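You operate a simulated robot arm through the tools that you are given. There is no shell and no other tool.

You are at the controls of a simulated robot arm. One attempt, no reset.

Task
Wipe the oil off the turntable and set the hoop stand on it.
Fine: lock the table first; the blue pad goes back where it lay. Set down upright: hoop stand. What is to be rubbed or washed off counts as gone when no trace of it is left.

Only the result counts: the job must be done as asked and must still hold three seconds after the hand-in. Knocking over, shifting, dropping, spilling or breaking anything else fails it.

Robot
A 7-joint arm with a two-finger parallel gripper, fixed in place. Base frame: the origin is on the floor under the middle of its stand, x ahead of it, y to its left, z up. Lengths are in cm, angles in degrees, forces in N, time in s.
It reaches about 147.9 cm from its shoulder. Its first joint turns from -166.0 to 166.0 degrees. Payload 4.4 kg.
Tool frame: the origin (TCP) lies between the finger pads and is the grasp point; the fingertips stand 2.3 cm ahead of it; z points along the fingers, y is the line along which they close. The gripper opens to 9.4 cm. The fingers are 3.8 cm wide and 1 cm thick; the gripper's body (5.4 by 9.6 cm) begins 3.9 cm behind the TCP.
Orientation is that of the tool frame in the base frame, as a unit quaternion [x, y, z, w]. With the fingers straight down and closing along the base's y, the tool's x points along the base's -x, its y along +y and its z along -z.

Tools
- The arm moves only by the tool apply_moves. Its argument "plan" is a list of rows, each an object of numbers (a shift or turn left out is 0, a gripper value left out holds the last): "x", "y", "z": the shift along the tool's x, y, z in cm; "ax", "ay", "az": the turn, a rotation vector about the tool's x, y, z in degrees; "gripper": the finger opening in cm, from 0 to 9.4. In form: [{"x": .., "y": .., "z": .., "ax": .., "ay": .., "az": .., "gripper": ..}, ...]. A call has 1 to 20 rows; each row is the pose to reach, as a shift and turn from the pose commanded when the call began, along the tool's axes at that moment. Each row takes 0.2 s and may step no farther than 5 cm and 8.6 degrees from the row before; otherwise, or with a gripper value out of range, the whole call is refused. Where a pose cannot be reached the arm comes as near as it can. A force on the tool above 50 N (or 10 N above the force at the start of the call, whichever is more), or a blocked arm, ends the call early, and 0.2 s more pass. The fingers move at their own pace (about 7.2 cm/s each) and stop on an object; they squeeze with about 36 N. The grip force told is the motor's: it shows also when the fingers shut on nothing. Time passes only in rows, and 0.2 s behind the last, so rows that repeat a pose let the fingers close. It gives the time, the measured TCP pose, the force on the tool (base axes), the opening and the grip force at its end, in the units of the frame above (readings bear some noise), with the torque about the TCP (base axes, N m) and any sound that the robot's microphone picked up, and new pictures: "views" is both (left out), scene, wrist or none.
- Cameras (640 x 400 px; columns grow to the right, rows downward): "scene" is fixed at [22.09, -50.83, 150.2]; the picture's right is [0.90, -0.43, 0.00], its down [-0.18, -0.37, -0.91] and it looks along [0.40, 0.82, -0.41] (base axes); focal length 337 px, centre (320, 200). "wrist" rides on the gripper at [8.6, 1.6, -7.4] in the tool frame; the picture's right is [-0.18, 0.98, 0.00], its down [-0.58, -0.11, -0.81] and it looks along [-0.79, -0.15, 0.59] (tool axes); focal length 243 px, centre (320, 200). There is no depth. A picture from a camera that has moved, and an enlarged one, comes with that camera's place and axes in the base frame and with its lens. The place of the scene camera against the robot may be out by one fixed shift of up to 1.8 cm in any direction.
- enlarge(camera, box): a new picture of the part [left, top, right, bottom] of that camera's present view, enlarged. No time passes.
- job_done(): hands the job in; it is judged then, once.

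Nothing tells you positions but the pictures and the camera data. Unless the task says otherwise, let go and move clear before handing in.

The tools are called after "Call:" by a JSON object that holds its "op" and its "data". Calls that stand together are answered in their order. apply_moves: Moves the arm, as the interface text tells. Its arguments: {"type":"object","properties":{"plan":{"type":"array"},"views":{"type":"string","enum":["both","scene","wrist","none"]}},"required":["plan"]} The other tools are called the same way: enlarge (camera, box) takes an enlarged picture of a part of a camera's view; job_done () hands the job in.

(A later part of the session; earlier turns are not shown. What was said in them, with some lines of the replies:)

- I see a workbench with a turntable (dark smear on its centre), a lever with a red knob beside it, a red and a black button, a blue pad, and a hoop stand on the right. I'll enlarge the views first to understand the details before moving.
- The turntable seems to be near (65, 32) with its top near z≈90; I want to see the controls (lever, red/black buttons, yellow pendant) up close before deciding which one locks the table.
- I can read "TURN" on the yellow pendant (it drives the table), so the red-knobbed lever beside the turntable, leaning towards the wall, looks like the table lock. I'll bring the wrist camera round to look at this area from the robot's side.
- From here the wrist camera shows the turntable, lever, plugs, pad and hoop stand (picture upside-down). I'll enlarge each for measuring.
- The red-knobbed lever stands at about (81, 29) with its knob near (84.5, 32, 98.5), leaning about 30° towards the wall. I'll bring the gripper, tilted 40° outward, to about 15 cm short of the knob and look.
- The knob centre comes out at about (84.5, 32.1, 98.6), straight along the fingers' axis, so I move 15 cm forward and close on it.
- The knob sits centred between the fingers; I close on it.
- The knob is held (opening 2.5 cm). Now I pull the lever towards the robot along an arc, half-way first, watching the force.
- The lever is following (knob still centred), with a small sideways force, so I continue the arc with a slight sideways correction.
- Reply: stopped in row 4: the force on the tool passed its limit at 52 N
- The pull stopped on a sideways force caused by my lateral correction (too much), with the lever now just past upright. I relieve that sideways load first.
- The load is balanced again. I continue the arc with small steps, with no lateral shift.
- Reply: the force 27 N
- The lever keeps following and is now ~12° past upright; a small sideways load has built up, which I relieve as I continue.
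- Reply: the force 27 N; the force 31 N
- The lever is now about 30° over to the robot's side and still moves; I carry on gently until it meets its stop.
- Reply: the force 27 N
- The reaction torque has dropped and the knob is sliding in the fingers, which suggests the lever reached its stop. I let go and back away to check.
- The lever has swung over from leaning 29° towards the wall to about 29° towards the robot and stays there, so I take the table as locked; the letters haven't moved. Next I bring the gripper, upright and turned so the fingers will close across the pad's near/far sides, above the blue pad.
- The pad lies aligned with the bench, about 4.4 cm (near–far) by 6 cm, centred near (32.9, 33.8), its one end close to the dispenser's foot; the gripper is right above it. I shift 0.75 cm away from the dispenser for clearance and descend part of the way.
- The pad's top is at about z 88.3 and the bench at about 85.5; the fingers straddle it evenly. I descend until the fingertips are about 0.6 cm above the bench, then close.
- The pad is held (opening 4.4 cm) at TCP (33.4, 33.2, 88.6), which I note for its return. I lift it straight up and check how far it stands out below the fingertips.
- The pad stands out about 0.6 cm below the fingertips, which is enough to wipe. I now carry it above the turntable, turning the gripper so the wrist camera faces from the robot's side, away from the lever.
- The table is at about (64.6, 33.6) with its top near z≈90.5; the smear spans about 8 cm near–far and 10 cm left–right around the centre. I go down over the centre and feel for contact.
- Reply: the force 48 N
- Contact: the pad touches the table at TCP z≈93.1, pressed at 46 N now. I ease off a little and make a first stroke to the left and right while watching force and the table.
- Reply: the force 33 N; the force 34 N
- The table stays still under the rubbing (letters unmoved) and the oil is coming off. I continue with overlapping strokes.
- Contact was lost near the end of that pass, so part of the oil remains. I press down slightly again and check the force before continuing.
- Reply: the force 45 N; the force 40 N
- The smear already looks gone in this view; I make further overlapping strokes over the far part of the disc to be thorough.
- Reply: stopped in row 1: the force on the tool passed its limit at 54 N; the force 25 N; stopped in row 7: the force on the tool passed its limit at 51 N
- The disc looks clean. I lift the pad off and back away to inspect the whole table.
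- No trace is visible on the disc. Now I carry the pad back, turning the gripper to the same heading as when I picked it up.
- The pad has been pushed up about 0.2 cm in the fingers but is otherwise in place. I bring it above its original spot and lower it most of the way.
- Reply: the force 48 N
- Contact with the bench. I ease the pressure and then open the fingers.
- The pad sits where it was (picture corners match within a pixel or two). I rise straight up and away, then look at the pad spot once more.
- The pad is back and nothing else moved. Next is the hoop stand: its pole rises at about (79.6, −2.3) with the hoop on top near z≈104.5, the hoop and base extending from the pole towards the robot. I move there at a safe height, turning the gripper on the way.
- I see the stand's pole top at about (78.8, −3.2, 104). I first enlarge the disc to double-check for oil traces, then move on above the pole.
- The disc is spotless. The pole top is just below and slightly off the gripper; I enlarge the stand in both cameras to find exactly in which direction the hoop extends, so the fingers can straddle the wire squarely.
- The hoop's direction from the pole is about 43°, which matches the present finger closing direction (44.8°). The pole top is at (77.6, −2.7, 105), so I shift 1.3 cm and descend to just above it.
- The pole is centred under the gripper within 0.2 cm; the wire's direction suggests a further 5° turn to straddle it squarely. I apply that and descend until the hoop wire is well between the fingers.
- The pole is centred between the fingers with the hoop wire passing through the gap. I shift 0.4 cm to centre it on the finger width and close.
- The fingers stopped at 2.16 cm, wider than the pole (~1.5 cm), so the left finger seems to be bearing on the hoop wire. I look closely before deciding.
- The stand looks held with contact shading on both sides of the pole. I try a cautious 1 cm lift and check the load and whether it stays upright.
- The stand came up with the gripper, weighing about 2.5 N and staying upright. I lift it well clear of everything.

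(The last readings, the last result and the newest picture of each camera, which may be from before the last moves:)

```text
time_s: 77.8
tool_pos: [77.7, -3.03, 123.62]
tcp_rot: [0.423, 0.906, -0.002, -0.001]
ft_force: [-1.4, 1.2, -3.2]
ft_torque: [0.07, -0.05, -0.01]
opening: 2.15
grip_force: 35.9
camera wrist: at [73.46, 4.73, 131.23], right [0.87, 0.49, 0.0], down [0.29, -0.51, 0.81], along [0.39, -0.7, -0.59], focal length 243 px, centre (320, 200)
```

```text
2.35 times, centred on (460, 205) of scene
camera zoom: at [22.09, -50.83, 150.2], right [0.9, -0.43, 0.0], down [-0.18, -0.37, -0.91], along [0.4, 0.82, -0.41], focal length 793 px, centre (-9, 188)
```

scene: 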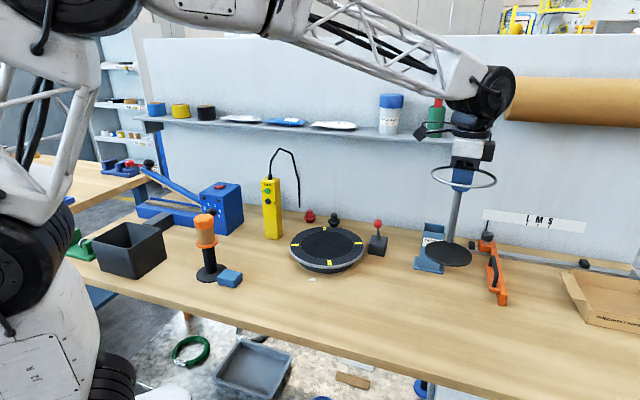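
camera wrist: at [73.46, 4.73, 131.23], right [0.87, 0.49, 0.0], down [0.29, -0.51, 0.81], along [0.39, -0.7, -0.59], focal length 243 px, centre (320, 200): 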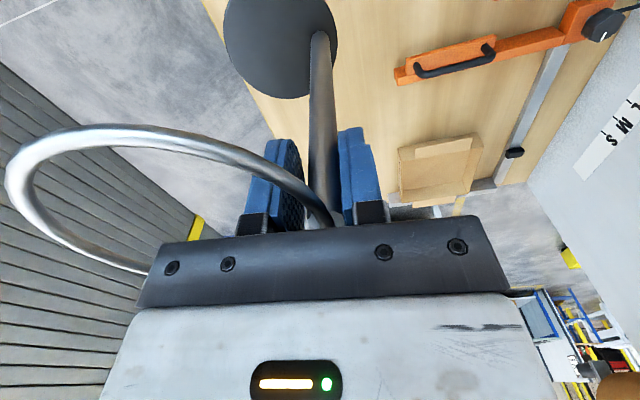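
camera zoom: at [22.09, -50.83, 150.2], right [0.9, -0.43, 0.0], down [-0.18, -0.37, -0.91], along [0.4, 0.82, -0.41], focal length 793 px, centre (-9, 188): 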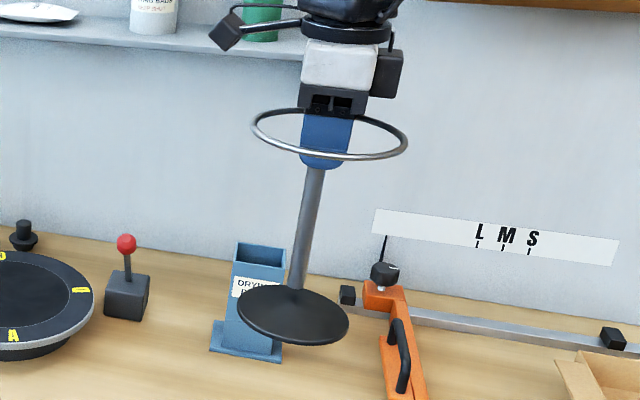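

The stand hangs upright and steady in the grip. I carry it at this height to above the turntable, turning it slowly so the gripper keeps clear of the shelf and pendant.

Call:
{"op": "apply_moves", "data": {"plan": [{"x": 1.2, "y": 0.38, "az": -3, "gripper": 0}, {"x": 3.4, "y": 1.08, "az": -8}, {"x": 5.7, "y": 1.8, "az": -13.5}, {"x": 8, "y": 2.54, "az": -19}, {"x": 10.4, "y": 3.3, "az": -24.5}, {"x": 12.8, "y": 4.06, "az": -30}, {"x": 15.2, "y": 4.82, "az": -35.5}, {"x": 17.6, "y": 5.58, "az": -41}, {"x": 20, "y": 6.34, "az": -46.5}, {"x": 22.4, "y": 7.1, "az": -52}, {"x": 24.8, "y": 7.87, "az": -57.5}, {"x": 27.2, "y": 8.63, "az": -63}, {"x": 29.6, "y": 9.39, "az": -68.5}, {"x": 32, "y": 10.15, "az": -74}, {"x": 34.4, "y": 10.9, "az": -79.5}, {"x": 36.8, "y": 11.67, "az": -85}, {"x": 39, "y": 12.37, "az": -90}, {"x": 40.5, "y": 12.85, "az": -94}, {"x": 40.86, "y": 12.96, "az": -94.9}]}}

Call:
{"op": "enlarge", "data": {"camera": "scene", "box": [260, 130, 420, 290]}}

Call:
{"op": "enlarge", "data": {"camera": "wrist", "box": [160, 0, 480, 240]}}

```text
time_s: 81.8
tool_pos: [61.32, 36.49, 123.68]
tcp_rot: [-0.383, 0.924, 0.001, -0.002]
ft_force: [0.8, 0.3, -3.0]
ft_torque: [0.02, 0.04, 0.01]
opening: 2.15
grip_force: 36.3
camera wrist: at [54.17, 31.69, 131.26], right [-0.56, 0.83, 0.0], down [0.49, 0.33, 0.8], along [0.66, 0.45, -0.59], focal length 243 px, centre (320, 200)
```

scene: 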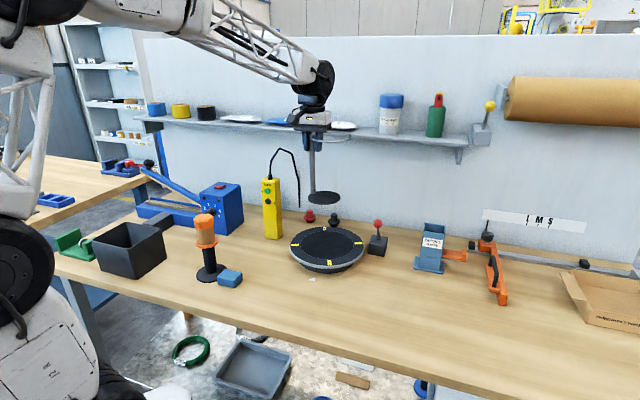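
wrist: 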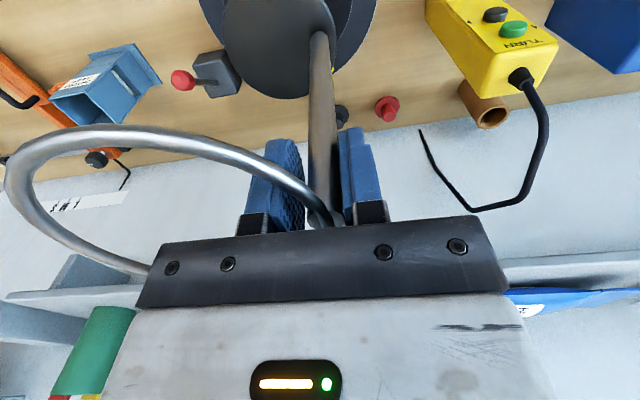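

```text
2.50 times, centred on (340, 210) of scene
camera zoom: at [22.09, -50.83, 150.2], right [0.9, -0.43, 0.0], down [-0.18, -0.37, -0.91], along [0.4, 0.82, -0.41], focal length 843 px, centre (270, 175)
```

zoom: 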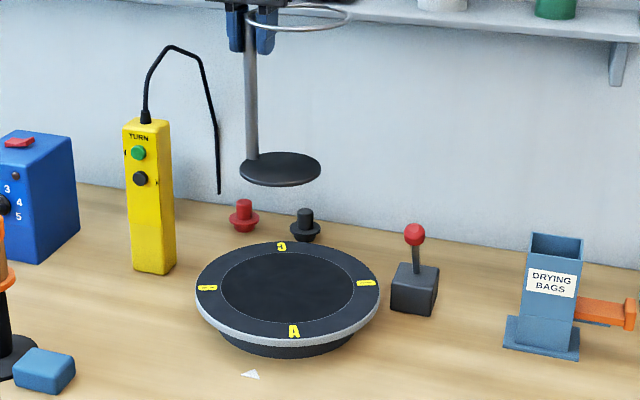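

```text
1.67 times, centred on (320, 120) of wrist
camera zoom: at [54.17, 31.69, 131.26], right [-0.56, 0.83, 0.0], down [0.49, 0.33, 0.8], along [0.66, 0.45, -0.59], focal length 404 px, centre (320, 333)
```

zoom: 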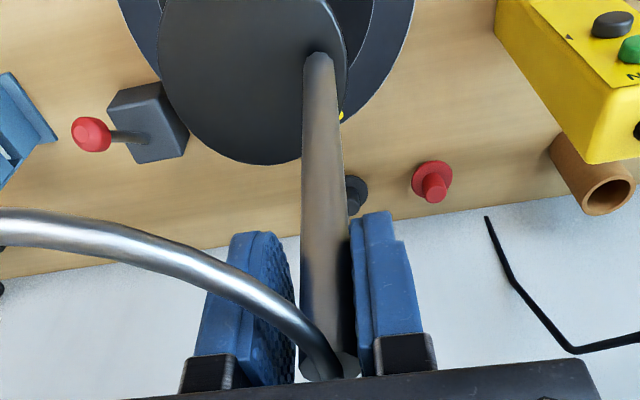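

The stand is above the table, within about 0.6 cm of centre. I apply a small correction and descend until the base is a few centimetres above the disc.

Call:
{"op": "apply_moves", "data": {"plan": [{"x": -0.1, "y": -0.3, "z": 1.5, "gripper": 0}, {"x": -0.15, "y": -0.55, "z": 4}, {"x": -0.15, "y": -0.55, "z": 6.5}, {"x": -0.15, "y": -0.55, "z": 9}, {"x": -0.15, "y": -0.55, "z": 11.5}, {"x": -0.15, "y": -0.55, "z": 13}, {"x": -0.15, "y": -0.55, "z": 13}]}}

Call:
{"op": "enlarge", "data": {"camera": "scene", "box": [270, 170, 390, 280]}}

Call:
{"op": "enlarge", "data": {"camera": "wrist", "box": [160, 0, 480, 200]}}

```text
time_s: 83.4
tool_pos: [61.77, 36.24, 110.5]
tcp_rot: [-0.381, 0.924, 0.0, -0.001]
ft_force: [0.4, -0.7, -3.0]
ft_torque: [0.1, 0.07, -0.02]
opening: 2.15
grip_force: 36.6
camera wrist: at [54.62, 31.4, 118.27], right [-0.56, 0.83, 0.0], down [0.49, 0.33, 0.8], along [0.66, 0.45, -0.59], focal length 243 px, centre (320, 200)
```

scene: 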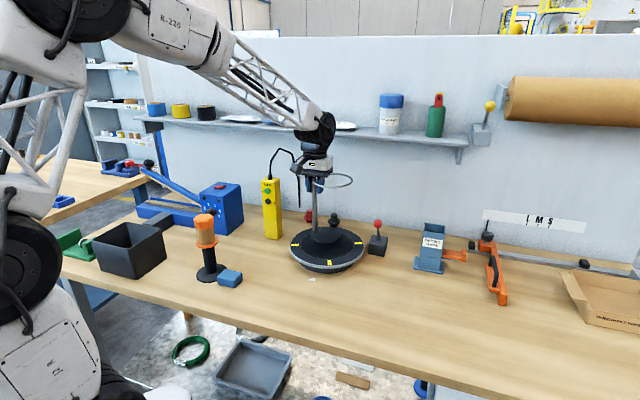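
wrist: 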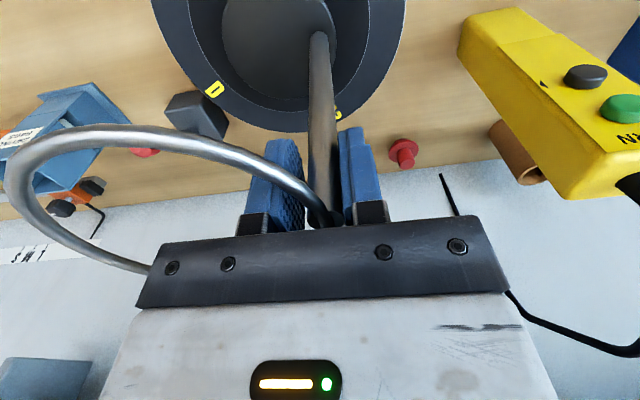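

```text
3.64 times, centred on (330, 225) of scene
camera zoom: at [22.09, -50.83, 150.2], right [0.9, -0.43, 0.0], down [-0.18, -0.37, -0.91], along [0.4, 0.82, -0.41], focal length 1226 px, centre (284, 109)
```

zoom: 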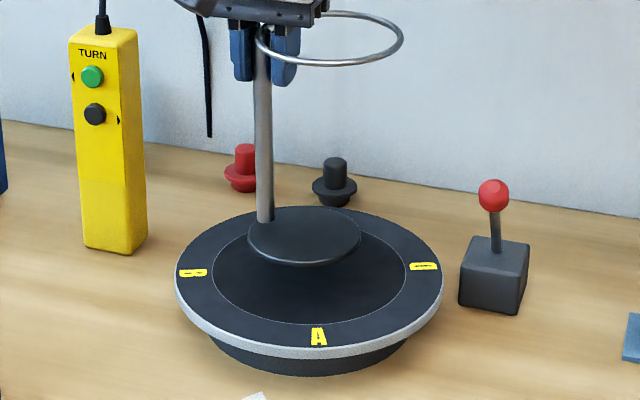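

```text
2.00 times, centred on (320, 100) of wrist
camera zoom: at [54.62, 31.4, 118.27], right [-0.56, 0.83, 0.0], down [0.49, 0.33, 0.8], along [0.66, 0.45, -0.59], focal length 485 px, centre (320, 400)
```

zoom: 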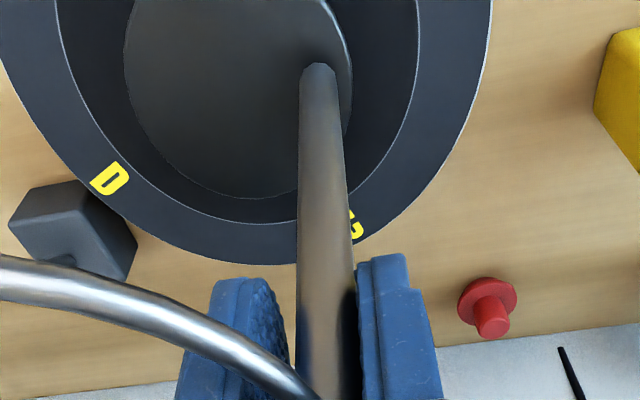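

The base is centred over the disc, about 3 cm above it. I lower most of the rest and then feel for contact.

Call:
{"op": "apply_moves", "data": {"plan": [{"z": 0.8, "gripper": 0}, {"z": 1.6}, {"z": 2.3}, {"z": 2.6}, {"z": 2.6}], "views": "none"}}

```text
time_s: 84.6
tool_pos: [61.92, 36.17, 108.2]
tcp_rot: [-0.382, 0.924, 0.0, -0.002]
ft_force: [0.2, -0.1, -3.0]
ft_torque: [0.05, 0.06, 0.02]
opening: 2.14
grip_force: 36.2
```

Call:
{"op": "apply_moves", "data": {"plan": [{"z": 0.15, "gripper": 0}, {"z": 0.3}, {"z": 0.45}, {"z": 0.45}], "views": "scene"}}

Call:
{"op": "enlarge", "data": {"camera": "scene", "box": [280, 210, 380, 280]}}

```text
time_s: 85.6
tool_pos: [61.78, 36.3, 107.69]
tcp_rot: [-0.382, 0.924, 0.0, -0.002]
ft_force: [0.5, 0.5, -2.3]
ft_torque: [0.02, 0.02, 0.0]
opening: 2.16
grip_force: 35.7
```

scene: 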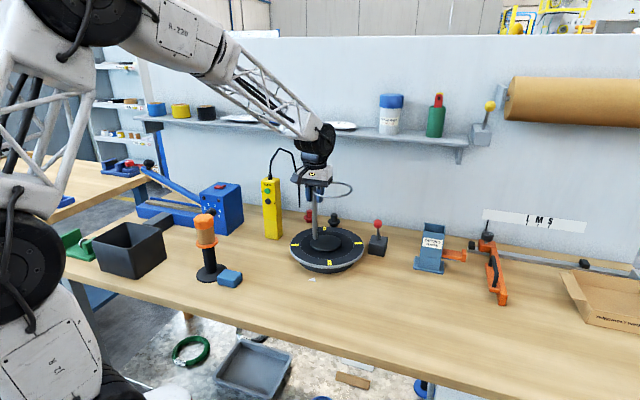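

```text
5.71 times, centred on (330, 245) of scene
camera zoom: at [22.09, -50.83, 150.2], right [0.9, -0.43, 0.0], down [-0.18, -0.37, -0.91], along [0.4, 0.82, -0.41], focal length 1926 px, centre (263, -57)
```

zoom: 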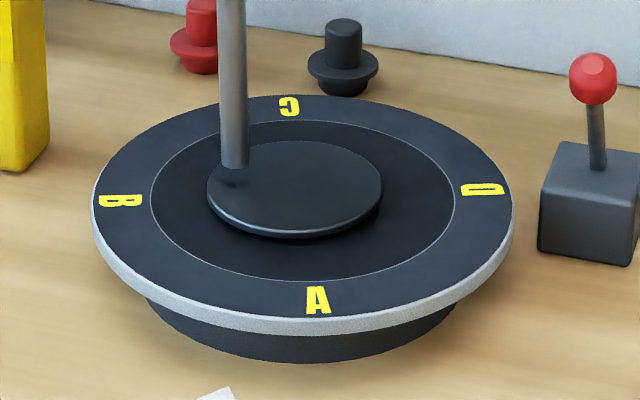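

Call:
{"op": "apply_moves", "data": {"plan": [{"z": 0.1, "gripper": 0}, {"z": 0.2}, {"z": 0.3}, {"z": 0.3}], "views": "none"}}

```text
time_s: 86.6
tool_pos: [61.89, 36.18, 107.27]
tcp_rot: [-0.381, 0.925, 0.001, -0.001]
ft_force: [-1.5, 0.5, 0.0]
ft_torque: [0.01, 0.18, -0.02]
opening: 2.1
grip_force: 35.9
```

Call:
{"op": "apply_moves", "data": {"plan": [{"z": 0.05, "gripper": 0}, {"z": 0.08}, {"z": 0.08}], "views": "scene"}}

Call:
{"op": "enlarge", "data": {"camera": "scene", "box": [280, 170, 380, 280]}}

Call:
{"op": "enlarge", "data": {"camera": "scene", "box": [300, 225, 360, 265]}}

```text
time_s: 87.4
tool_pos: [61.7, 36.26, 107.37]
tcp_rot: [-0.381, 0.924, 0.0, -0.001]
ft_force: [-1.2, -2.4, 12.4]
ft_torque: [-0.09, 0.15, 0.01]
opening: 2.15
grip_force: 36.0
```

scene: 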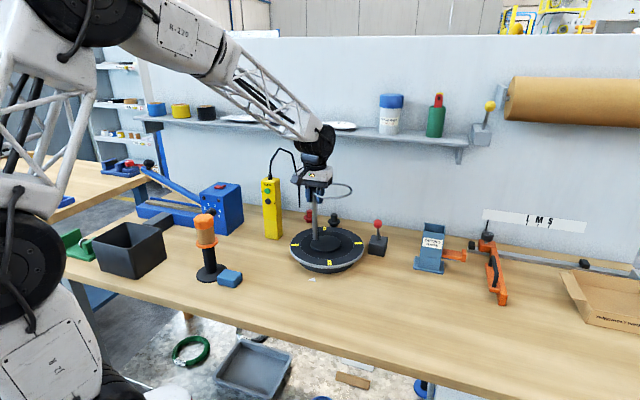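

```text
3.64 times, centred on (330, 225) of scene
camera zoom: at [22.09, -50.83, 150.2], right [0.9, -0.43, 0.0], down [-0.18, -0.37, -0.91], along [0.4, 0.82, -0.41], focal length 1226 px, centre (284, 109)
```

zoom: 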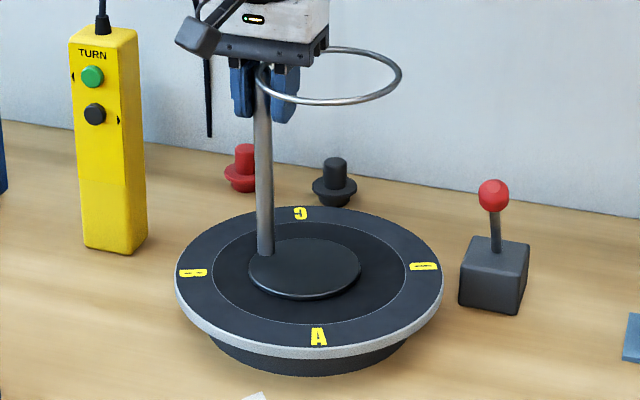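

```text
10.00 times, centred on (330, 245) of scene
camera zoom: at [22.09, -50.83, 150.2], right [0.9, -0.43, 0.0], down [-0.18, -0.37, -0.91], along [0.4, 0.82, -0.41], focal length 3371 px, centre (220, -250)
```

zoom: 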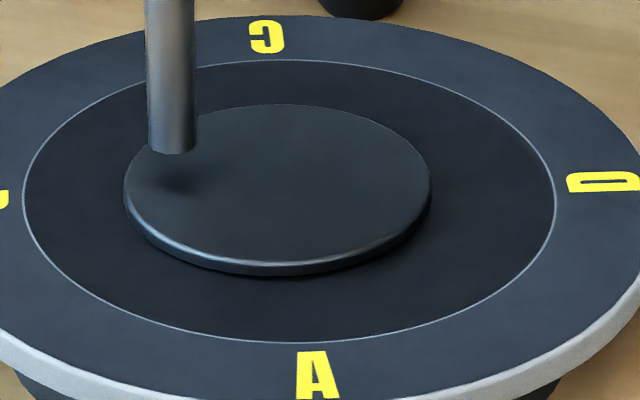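

The base rests on the table. I ease the pressure to near zero and then open the fingers gently.

Call:
{"op": "apply_moves", "data": {"plan": [{"z": -0.04, "gripper": 0}, {"z": -0.07, "gripper": 0}, {"z": -0.07, "gripper": 0}], "views": "none"}}

```text
time_s: 88.2
tool_pos: [61.74, 36.1, 107.34]
tcp_rot: [-0.382, 0.924, 0.001, -0.001]
ft_force: [3.3, 2.8, 10.2]
ft_torque: [0.74, -0.31, -0.05]
opening: 2.13
grip_force: 36.1
```

Call:
{"op": "apply_moves", "data": {"plan": [{"z": -0.05, "gripper": 0}, {"z": -0.08, "gripper": 0}, {"z": -0.08, "gripper": 0}], "views": "none"}}

```text
time_s: 89.0
tool_pos: [61.67, 36.23, 107.36]
tcp_rot: [-0.382, 0.924, 0.0, -0.002]
ft_force: [-0.6, 1.1, -0.6]
ft_torque: [0.15, 0.0, -0.02]
opening: 2.14
grip_force: 36.3
```

Call:
{"op": "apply_moves", "data": {"plan": [{"gripper": 2.4}, {"gripper": 2.9}, {"gripper": 3.6}, {"gripper": 4.6}, {"gripper": 6}, {"gripper": 7}, {"gripper": 7}]}}

Call:
{"op": "enlarge", "data": {"camera": "scene", "box": [280, 170, 380, 280]}}

Call:
{"op": "enlarge", "data": {"camera": "wrist", "box": [200, 80, 440, 240]}}

```text
time_s: 90.6
tool_pos: [61.76, 36.27, 107.51]
tcp_rot: [-0.382, 0.924, 0.001, 0.0]
ft_force: [0.5, -0.5, 0.1]
ft_torque: [0.0, 0.01, 0.02]
opening: 6.96
grip_force: 0.1
camera wrist: at [54.59, 31.41, 115.02], right [-0.56, 0.83, 0.0], down [0.49, 0.33, 0.8], along [0.66, 0.45, -0.59], focal length 243 px, centre (320, 200)
```

scene: 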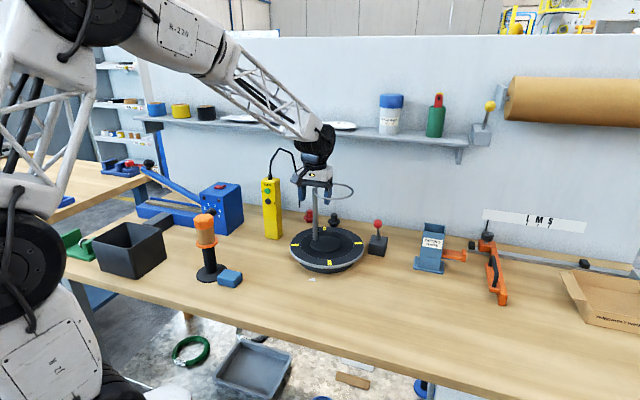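
wrist: 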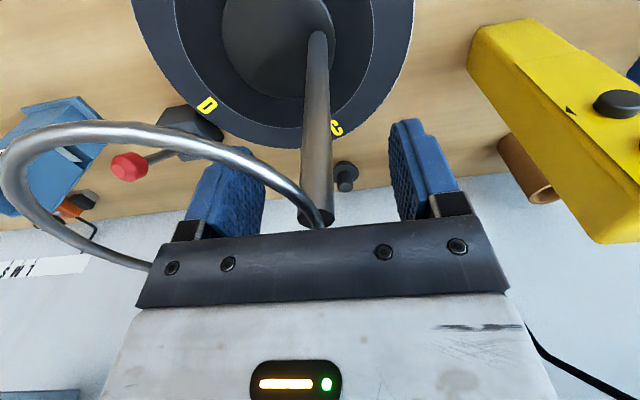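

```text
3.64 times, centred on (330, 225) of scene
camera zoom: at [22.09, -50.83, 150.2], right [0.9, -0.43, 0.0], down [-0.18, -0.37, -0.91], along [0.4, 0.82, -0.41], focal length 1226 px, centre (284, 109)
```

zoom: 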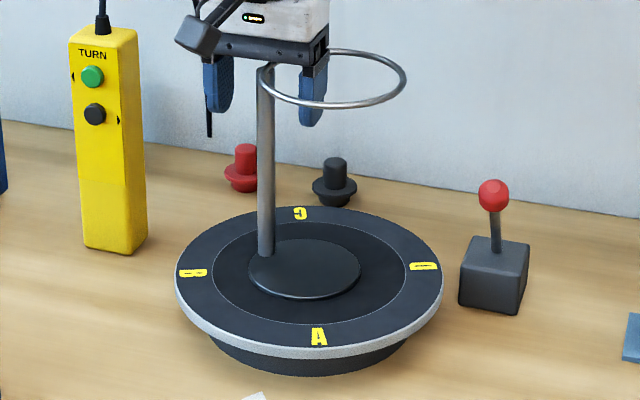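

```text
2.50 times, centred on (320, 160) of wrist
camera zoom: at [54.59, 31.41, 115.02], right [-0.56, 0.83, 0.0], down [0.49, 0.33, 0.8], along [0.66, 0.45, -0.59], focal length 606 px, centre (320, 300)
```

zoom: 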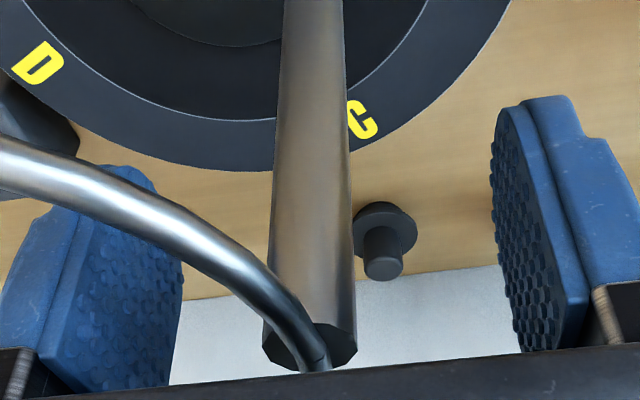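

The stand stands free and upright on the disc. I rise straight up out of the hoop and back away.

Call:
{"op": "apply_moves", "data": {"plan": [{"z": -1.5, "gripper": 7}, {"z": -3.5}, {"z": -6}, {"z": -9}, {"z": -12}, {"x": 3, "z": -14}, {"x": 7, "z": -15}, {"x": 11, "z": -15}, {"x": 15, "z": -15}, {"x": 18, "z": -15}]}}

Call:
{"op": "enlarge", "data": {"camera": "scene", "box": [270, 165, 400, 285]}}

Call:
{"op": "enlarge", "data": {"camera": "wrist", "box": [200, 40, 440, 240]}}

```text
time_s: 92.8
tool_pos: [49.03, 23.52, 122.3]
tcp_rot: [-0.382, 0.924, -0.001, -0.001]
ft_force: [-0.5, -0.8, -0.4]
ft_torque: [0.0, -0.02, 0.0]
opening: 7.0
grip_force: 0.1
camera wrist: at [41.86, 18.7, 129.94], right [-0.56, 0.83, 0.0], down [0.49, 0.33, 0.8], along [0.66, 0.45, -0.59], focal length 243 px, centre (320, 200)
```

scene: 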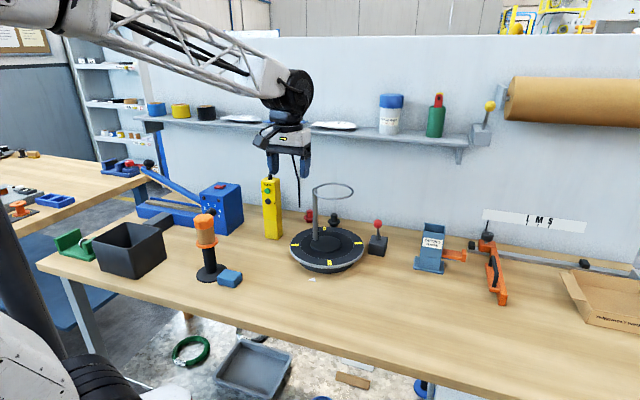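
wrist: 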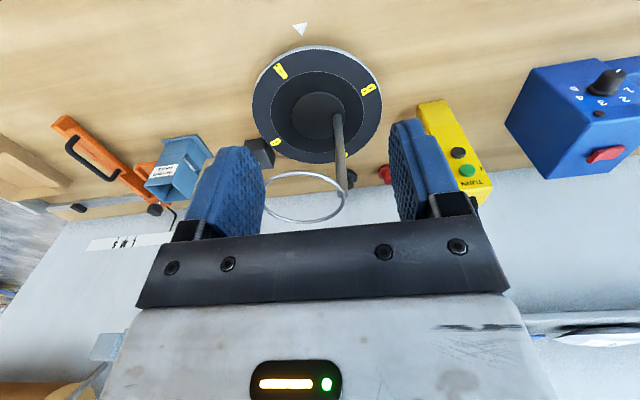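

```text
3.33 times, centred on (335, 225) of scene
camera zoom: at [22.09, -50.83, 150.2], right [0.9, -0.43, 0.0], down [-0.18, -0.37, -0.91], along [0.4, 0.82, -0.41], focal length 1124 px, centre (270, 117)
```

zoom: 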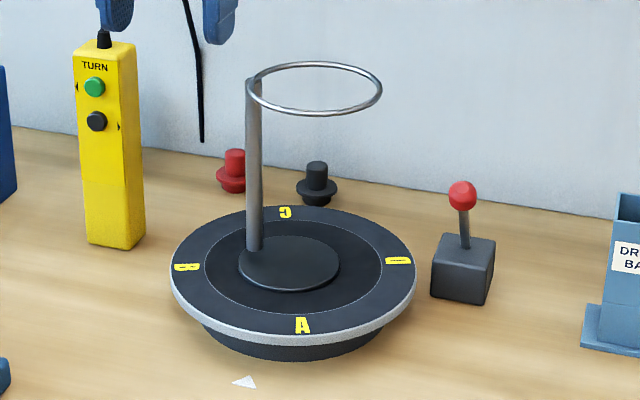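

```text
2.00 times, centred on (320, 140) of wrist
camera zoom: at [41.86, 18.7, 129.94], right [-0.56, 0.83, 0.0], down [0.49, 0.33, 0.8], along [0.66, 0.45, -0.59], focal length 485 px, centre (320, 320)
```

zoom: 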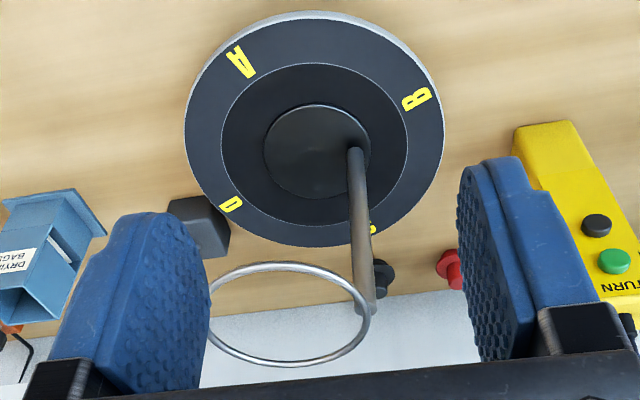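

The hoop stand stands upright and centred on the clean, locked turntable. The pad lies back by the dispenser, and the gripper is clear. One last close look for traces or displaced items before handing in.

Call:
{"op": "enlarge", "data": {"camera": "wrist", "box": [250, 40, 390, 170]}}

Call:
{"op": "enlarge", "data": {"camera": "scene", "box": [160, 200, 288, 300]}}

Call:
{"op": "enlarge", "data": {"camera": "scene", "box": [290, 220, 366, 275]}}

```text
3.08 times, centred on (320, 105) of wrist
camera zoom: at [41.86, 18.7, 129.94], right [-0.56, 0.83, 0.0], down [0.49, 0.33, 0.8], along [0.66, 0.45, -0.59], focal length 746 px, centre (320, 492)
```

zoom: 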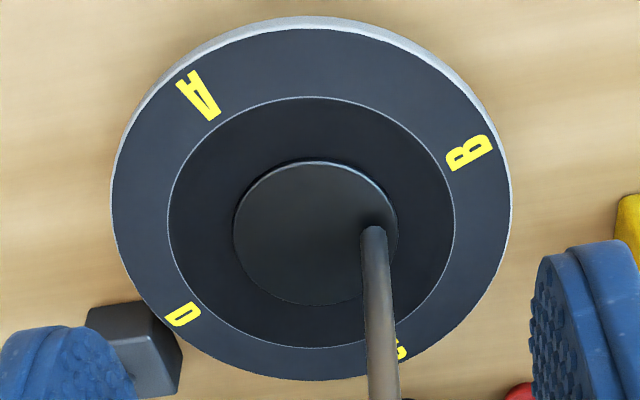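

```text
4.00 times, centred on (224, 250) of scene
camera zoom: at [22.09, -50.83, 150.2], right [0.9, -0.43, 0.0], down [-0.18, -0.37, -0.91], along [0.4, 0.82, -0.41], focal length 1348 px, centre (704, 0)
```

zoom: 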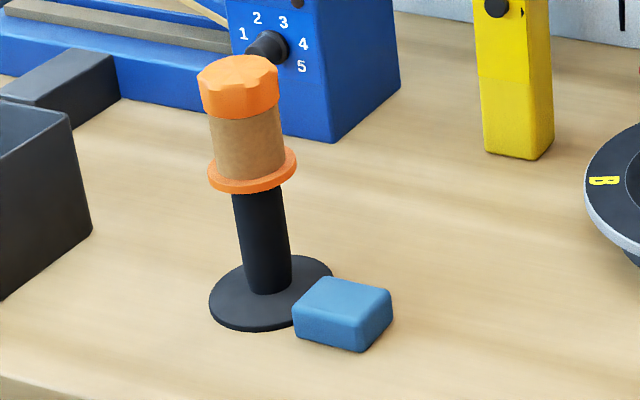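

```text
7.27 times, centred on (328, 248) of scene
camera zoom: at [22.09, -50.83, 150.2], right [0.9, -0.43, 0.0], down [-0.18, -0.37, -0.91], along [0.4, 0.82, -0.41], focal length 2452 px, centre (262, -146)
```

zoom: 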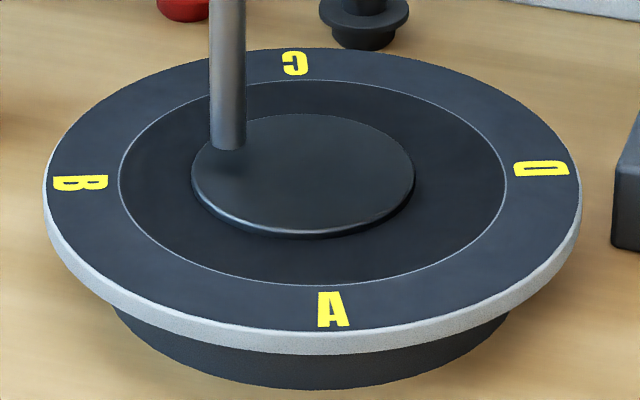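

Everything checks out: the table is locked and shows no trace of oil, the hoop stand is upright on it, the pad is back in its place, and the arm is clear. I hand the job in.

Call:
{"op": "job_done", "data": {}}

```text
The job is handed in.
```

The hoop stand is upright and centred on the turntable, and I saw no oil left on the disc when I checked it with both cameras. The job is handed in; I have not seen the verdict.

- **Lock:** Nothing on the bench is labelled as the lock. I took it to be the red-knobbed lever beside the table and swung it from leaning towards the wall to leaning towards the robot. The table did not turn while I rubbed it, so it appears to be locked.
- **Wiping:** The first passes lost contact in places, so I went over the whole smear again with overlapping strokes.
- **Blue pad:** It is back beside the dispenser, within about 1 mm of where it lay, judging by the pictures.
- **Hoop stand:** The fingers stopped slightly wider than the pole when I gripped it. It lifted and travelled steadily all the same, and it now stands on its own.

I saw nothing else knocked over or moved, and the arm is clear of the bench items.
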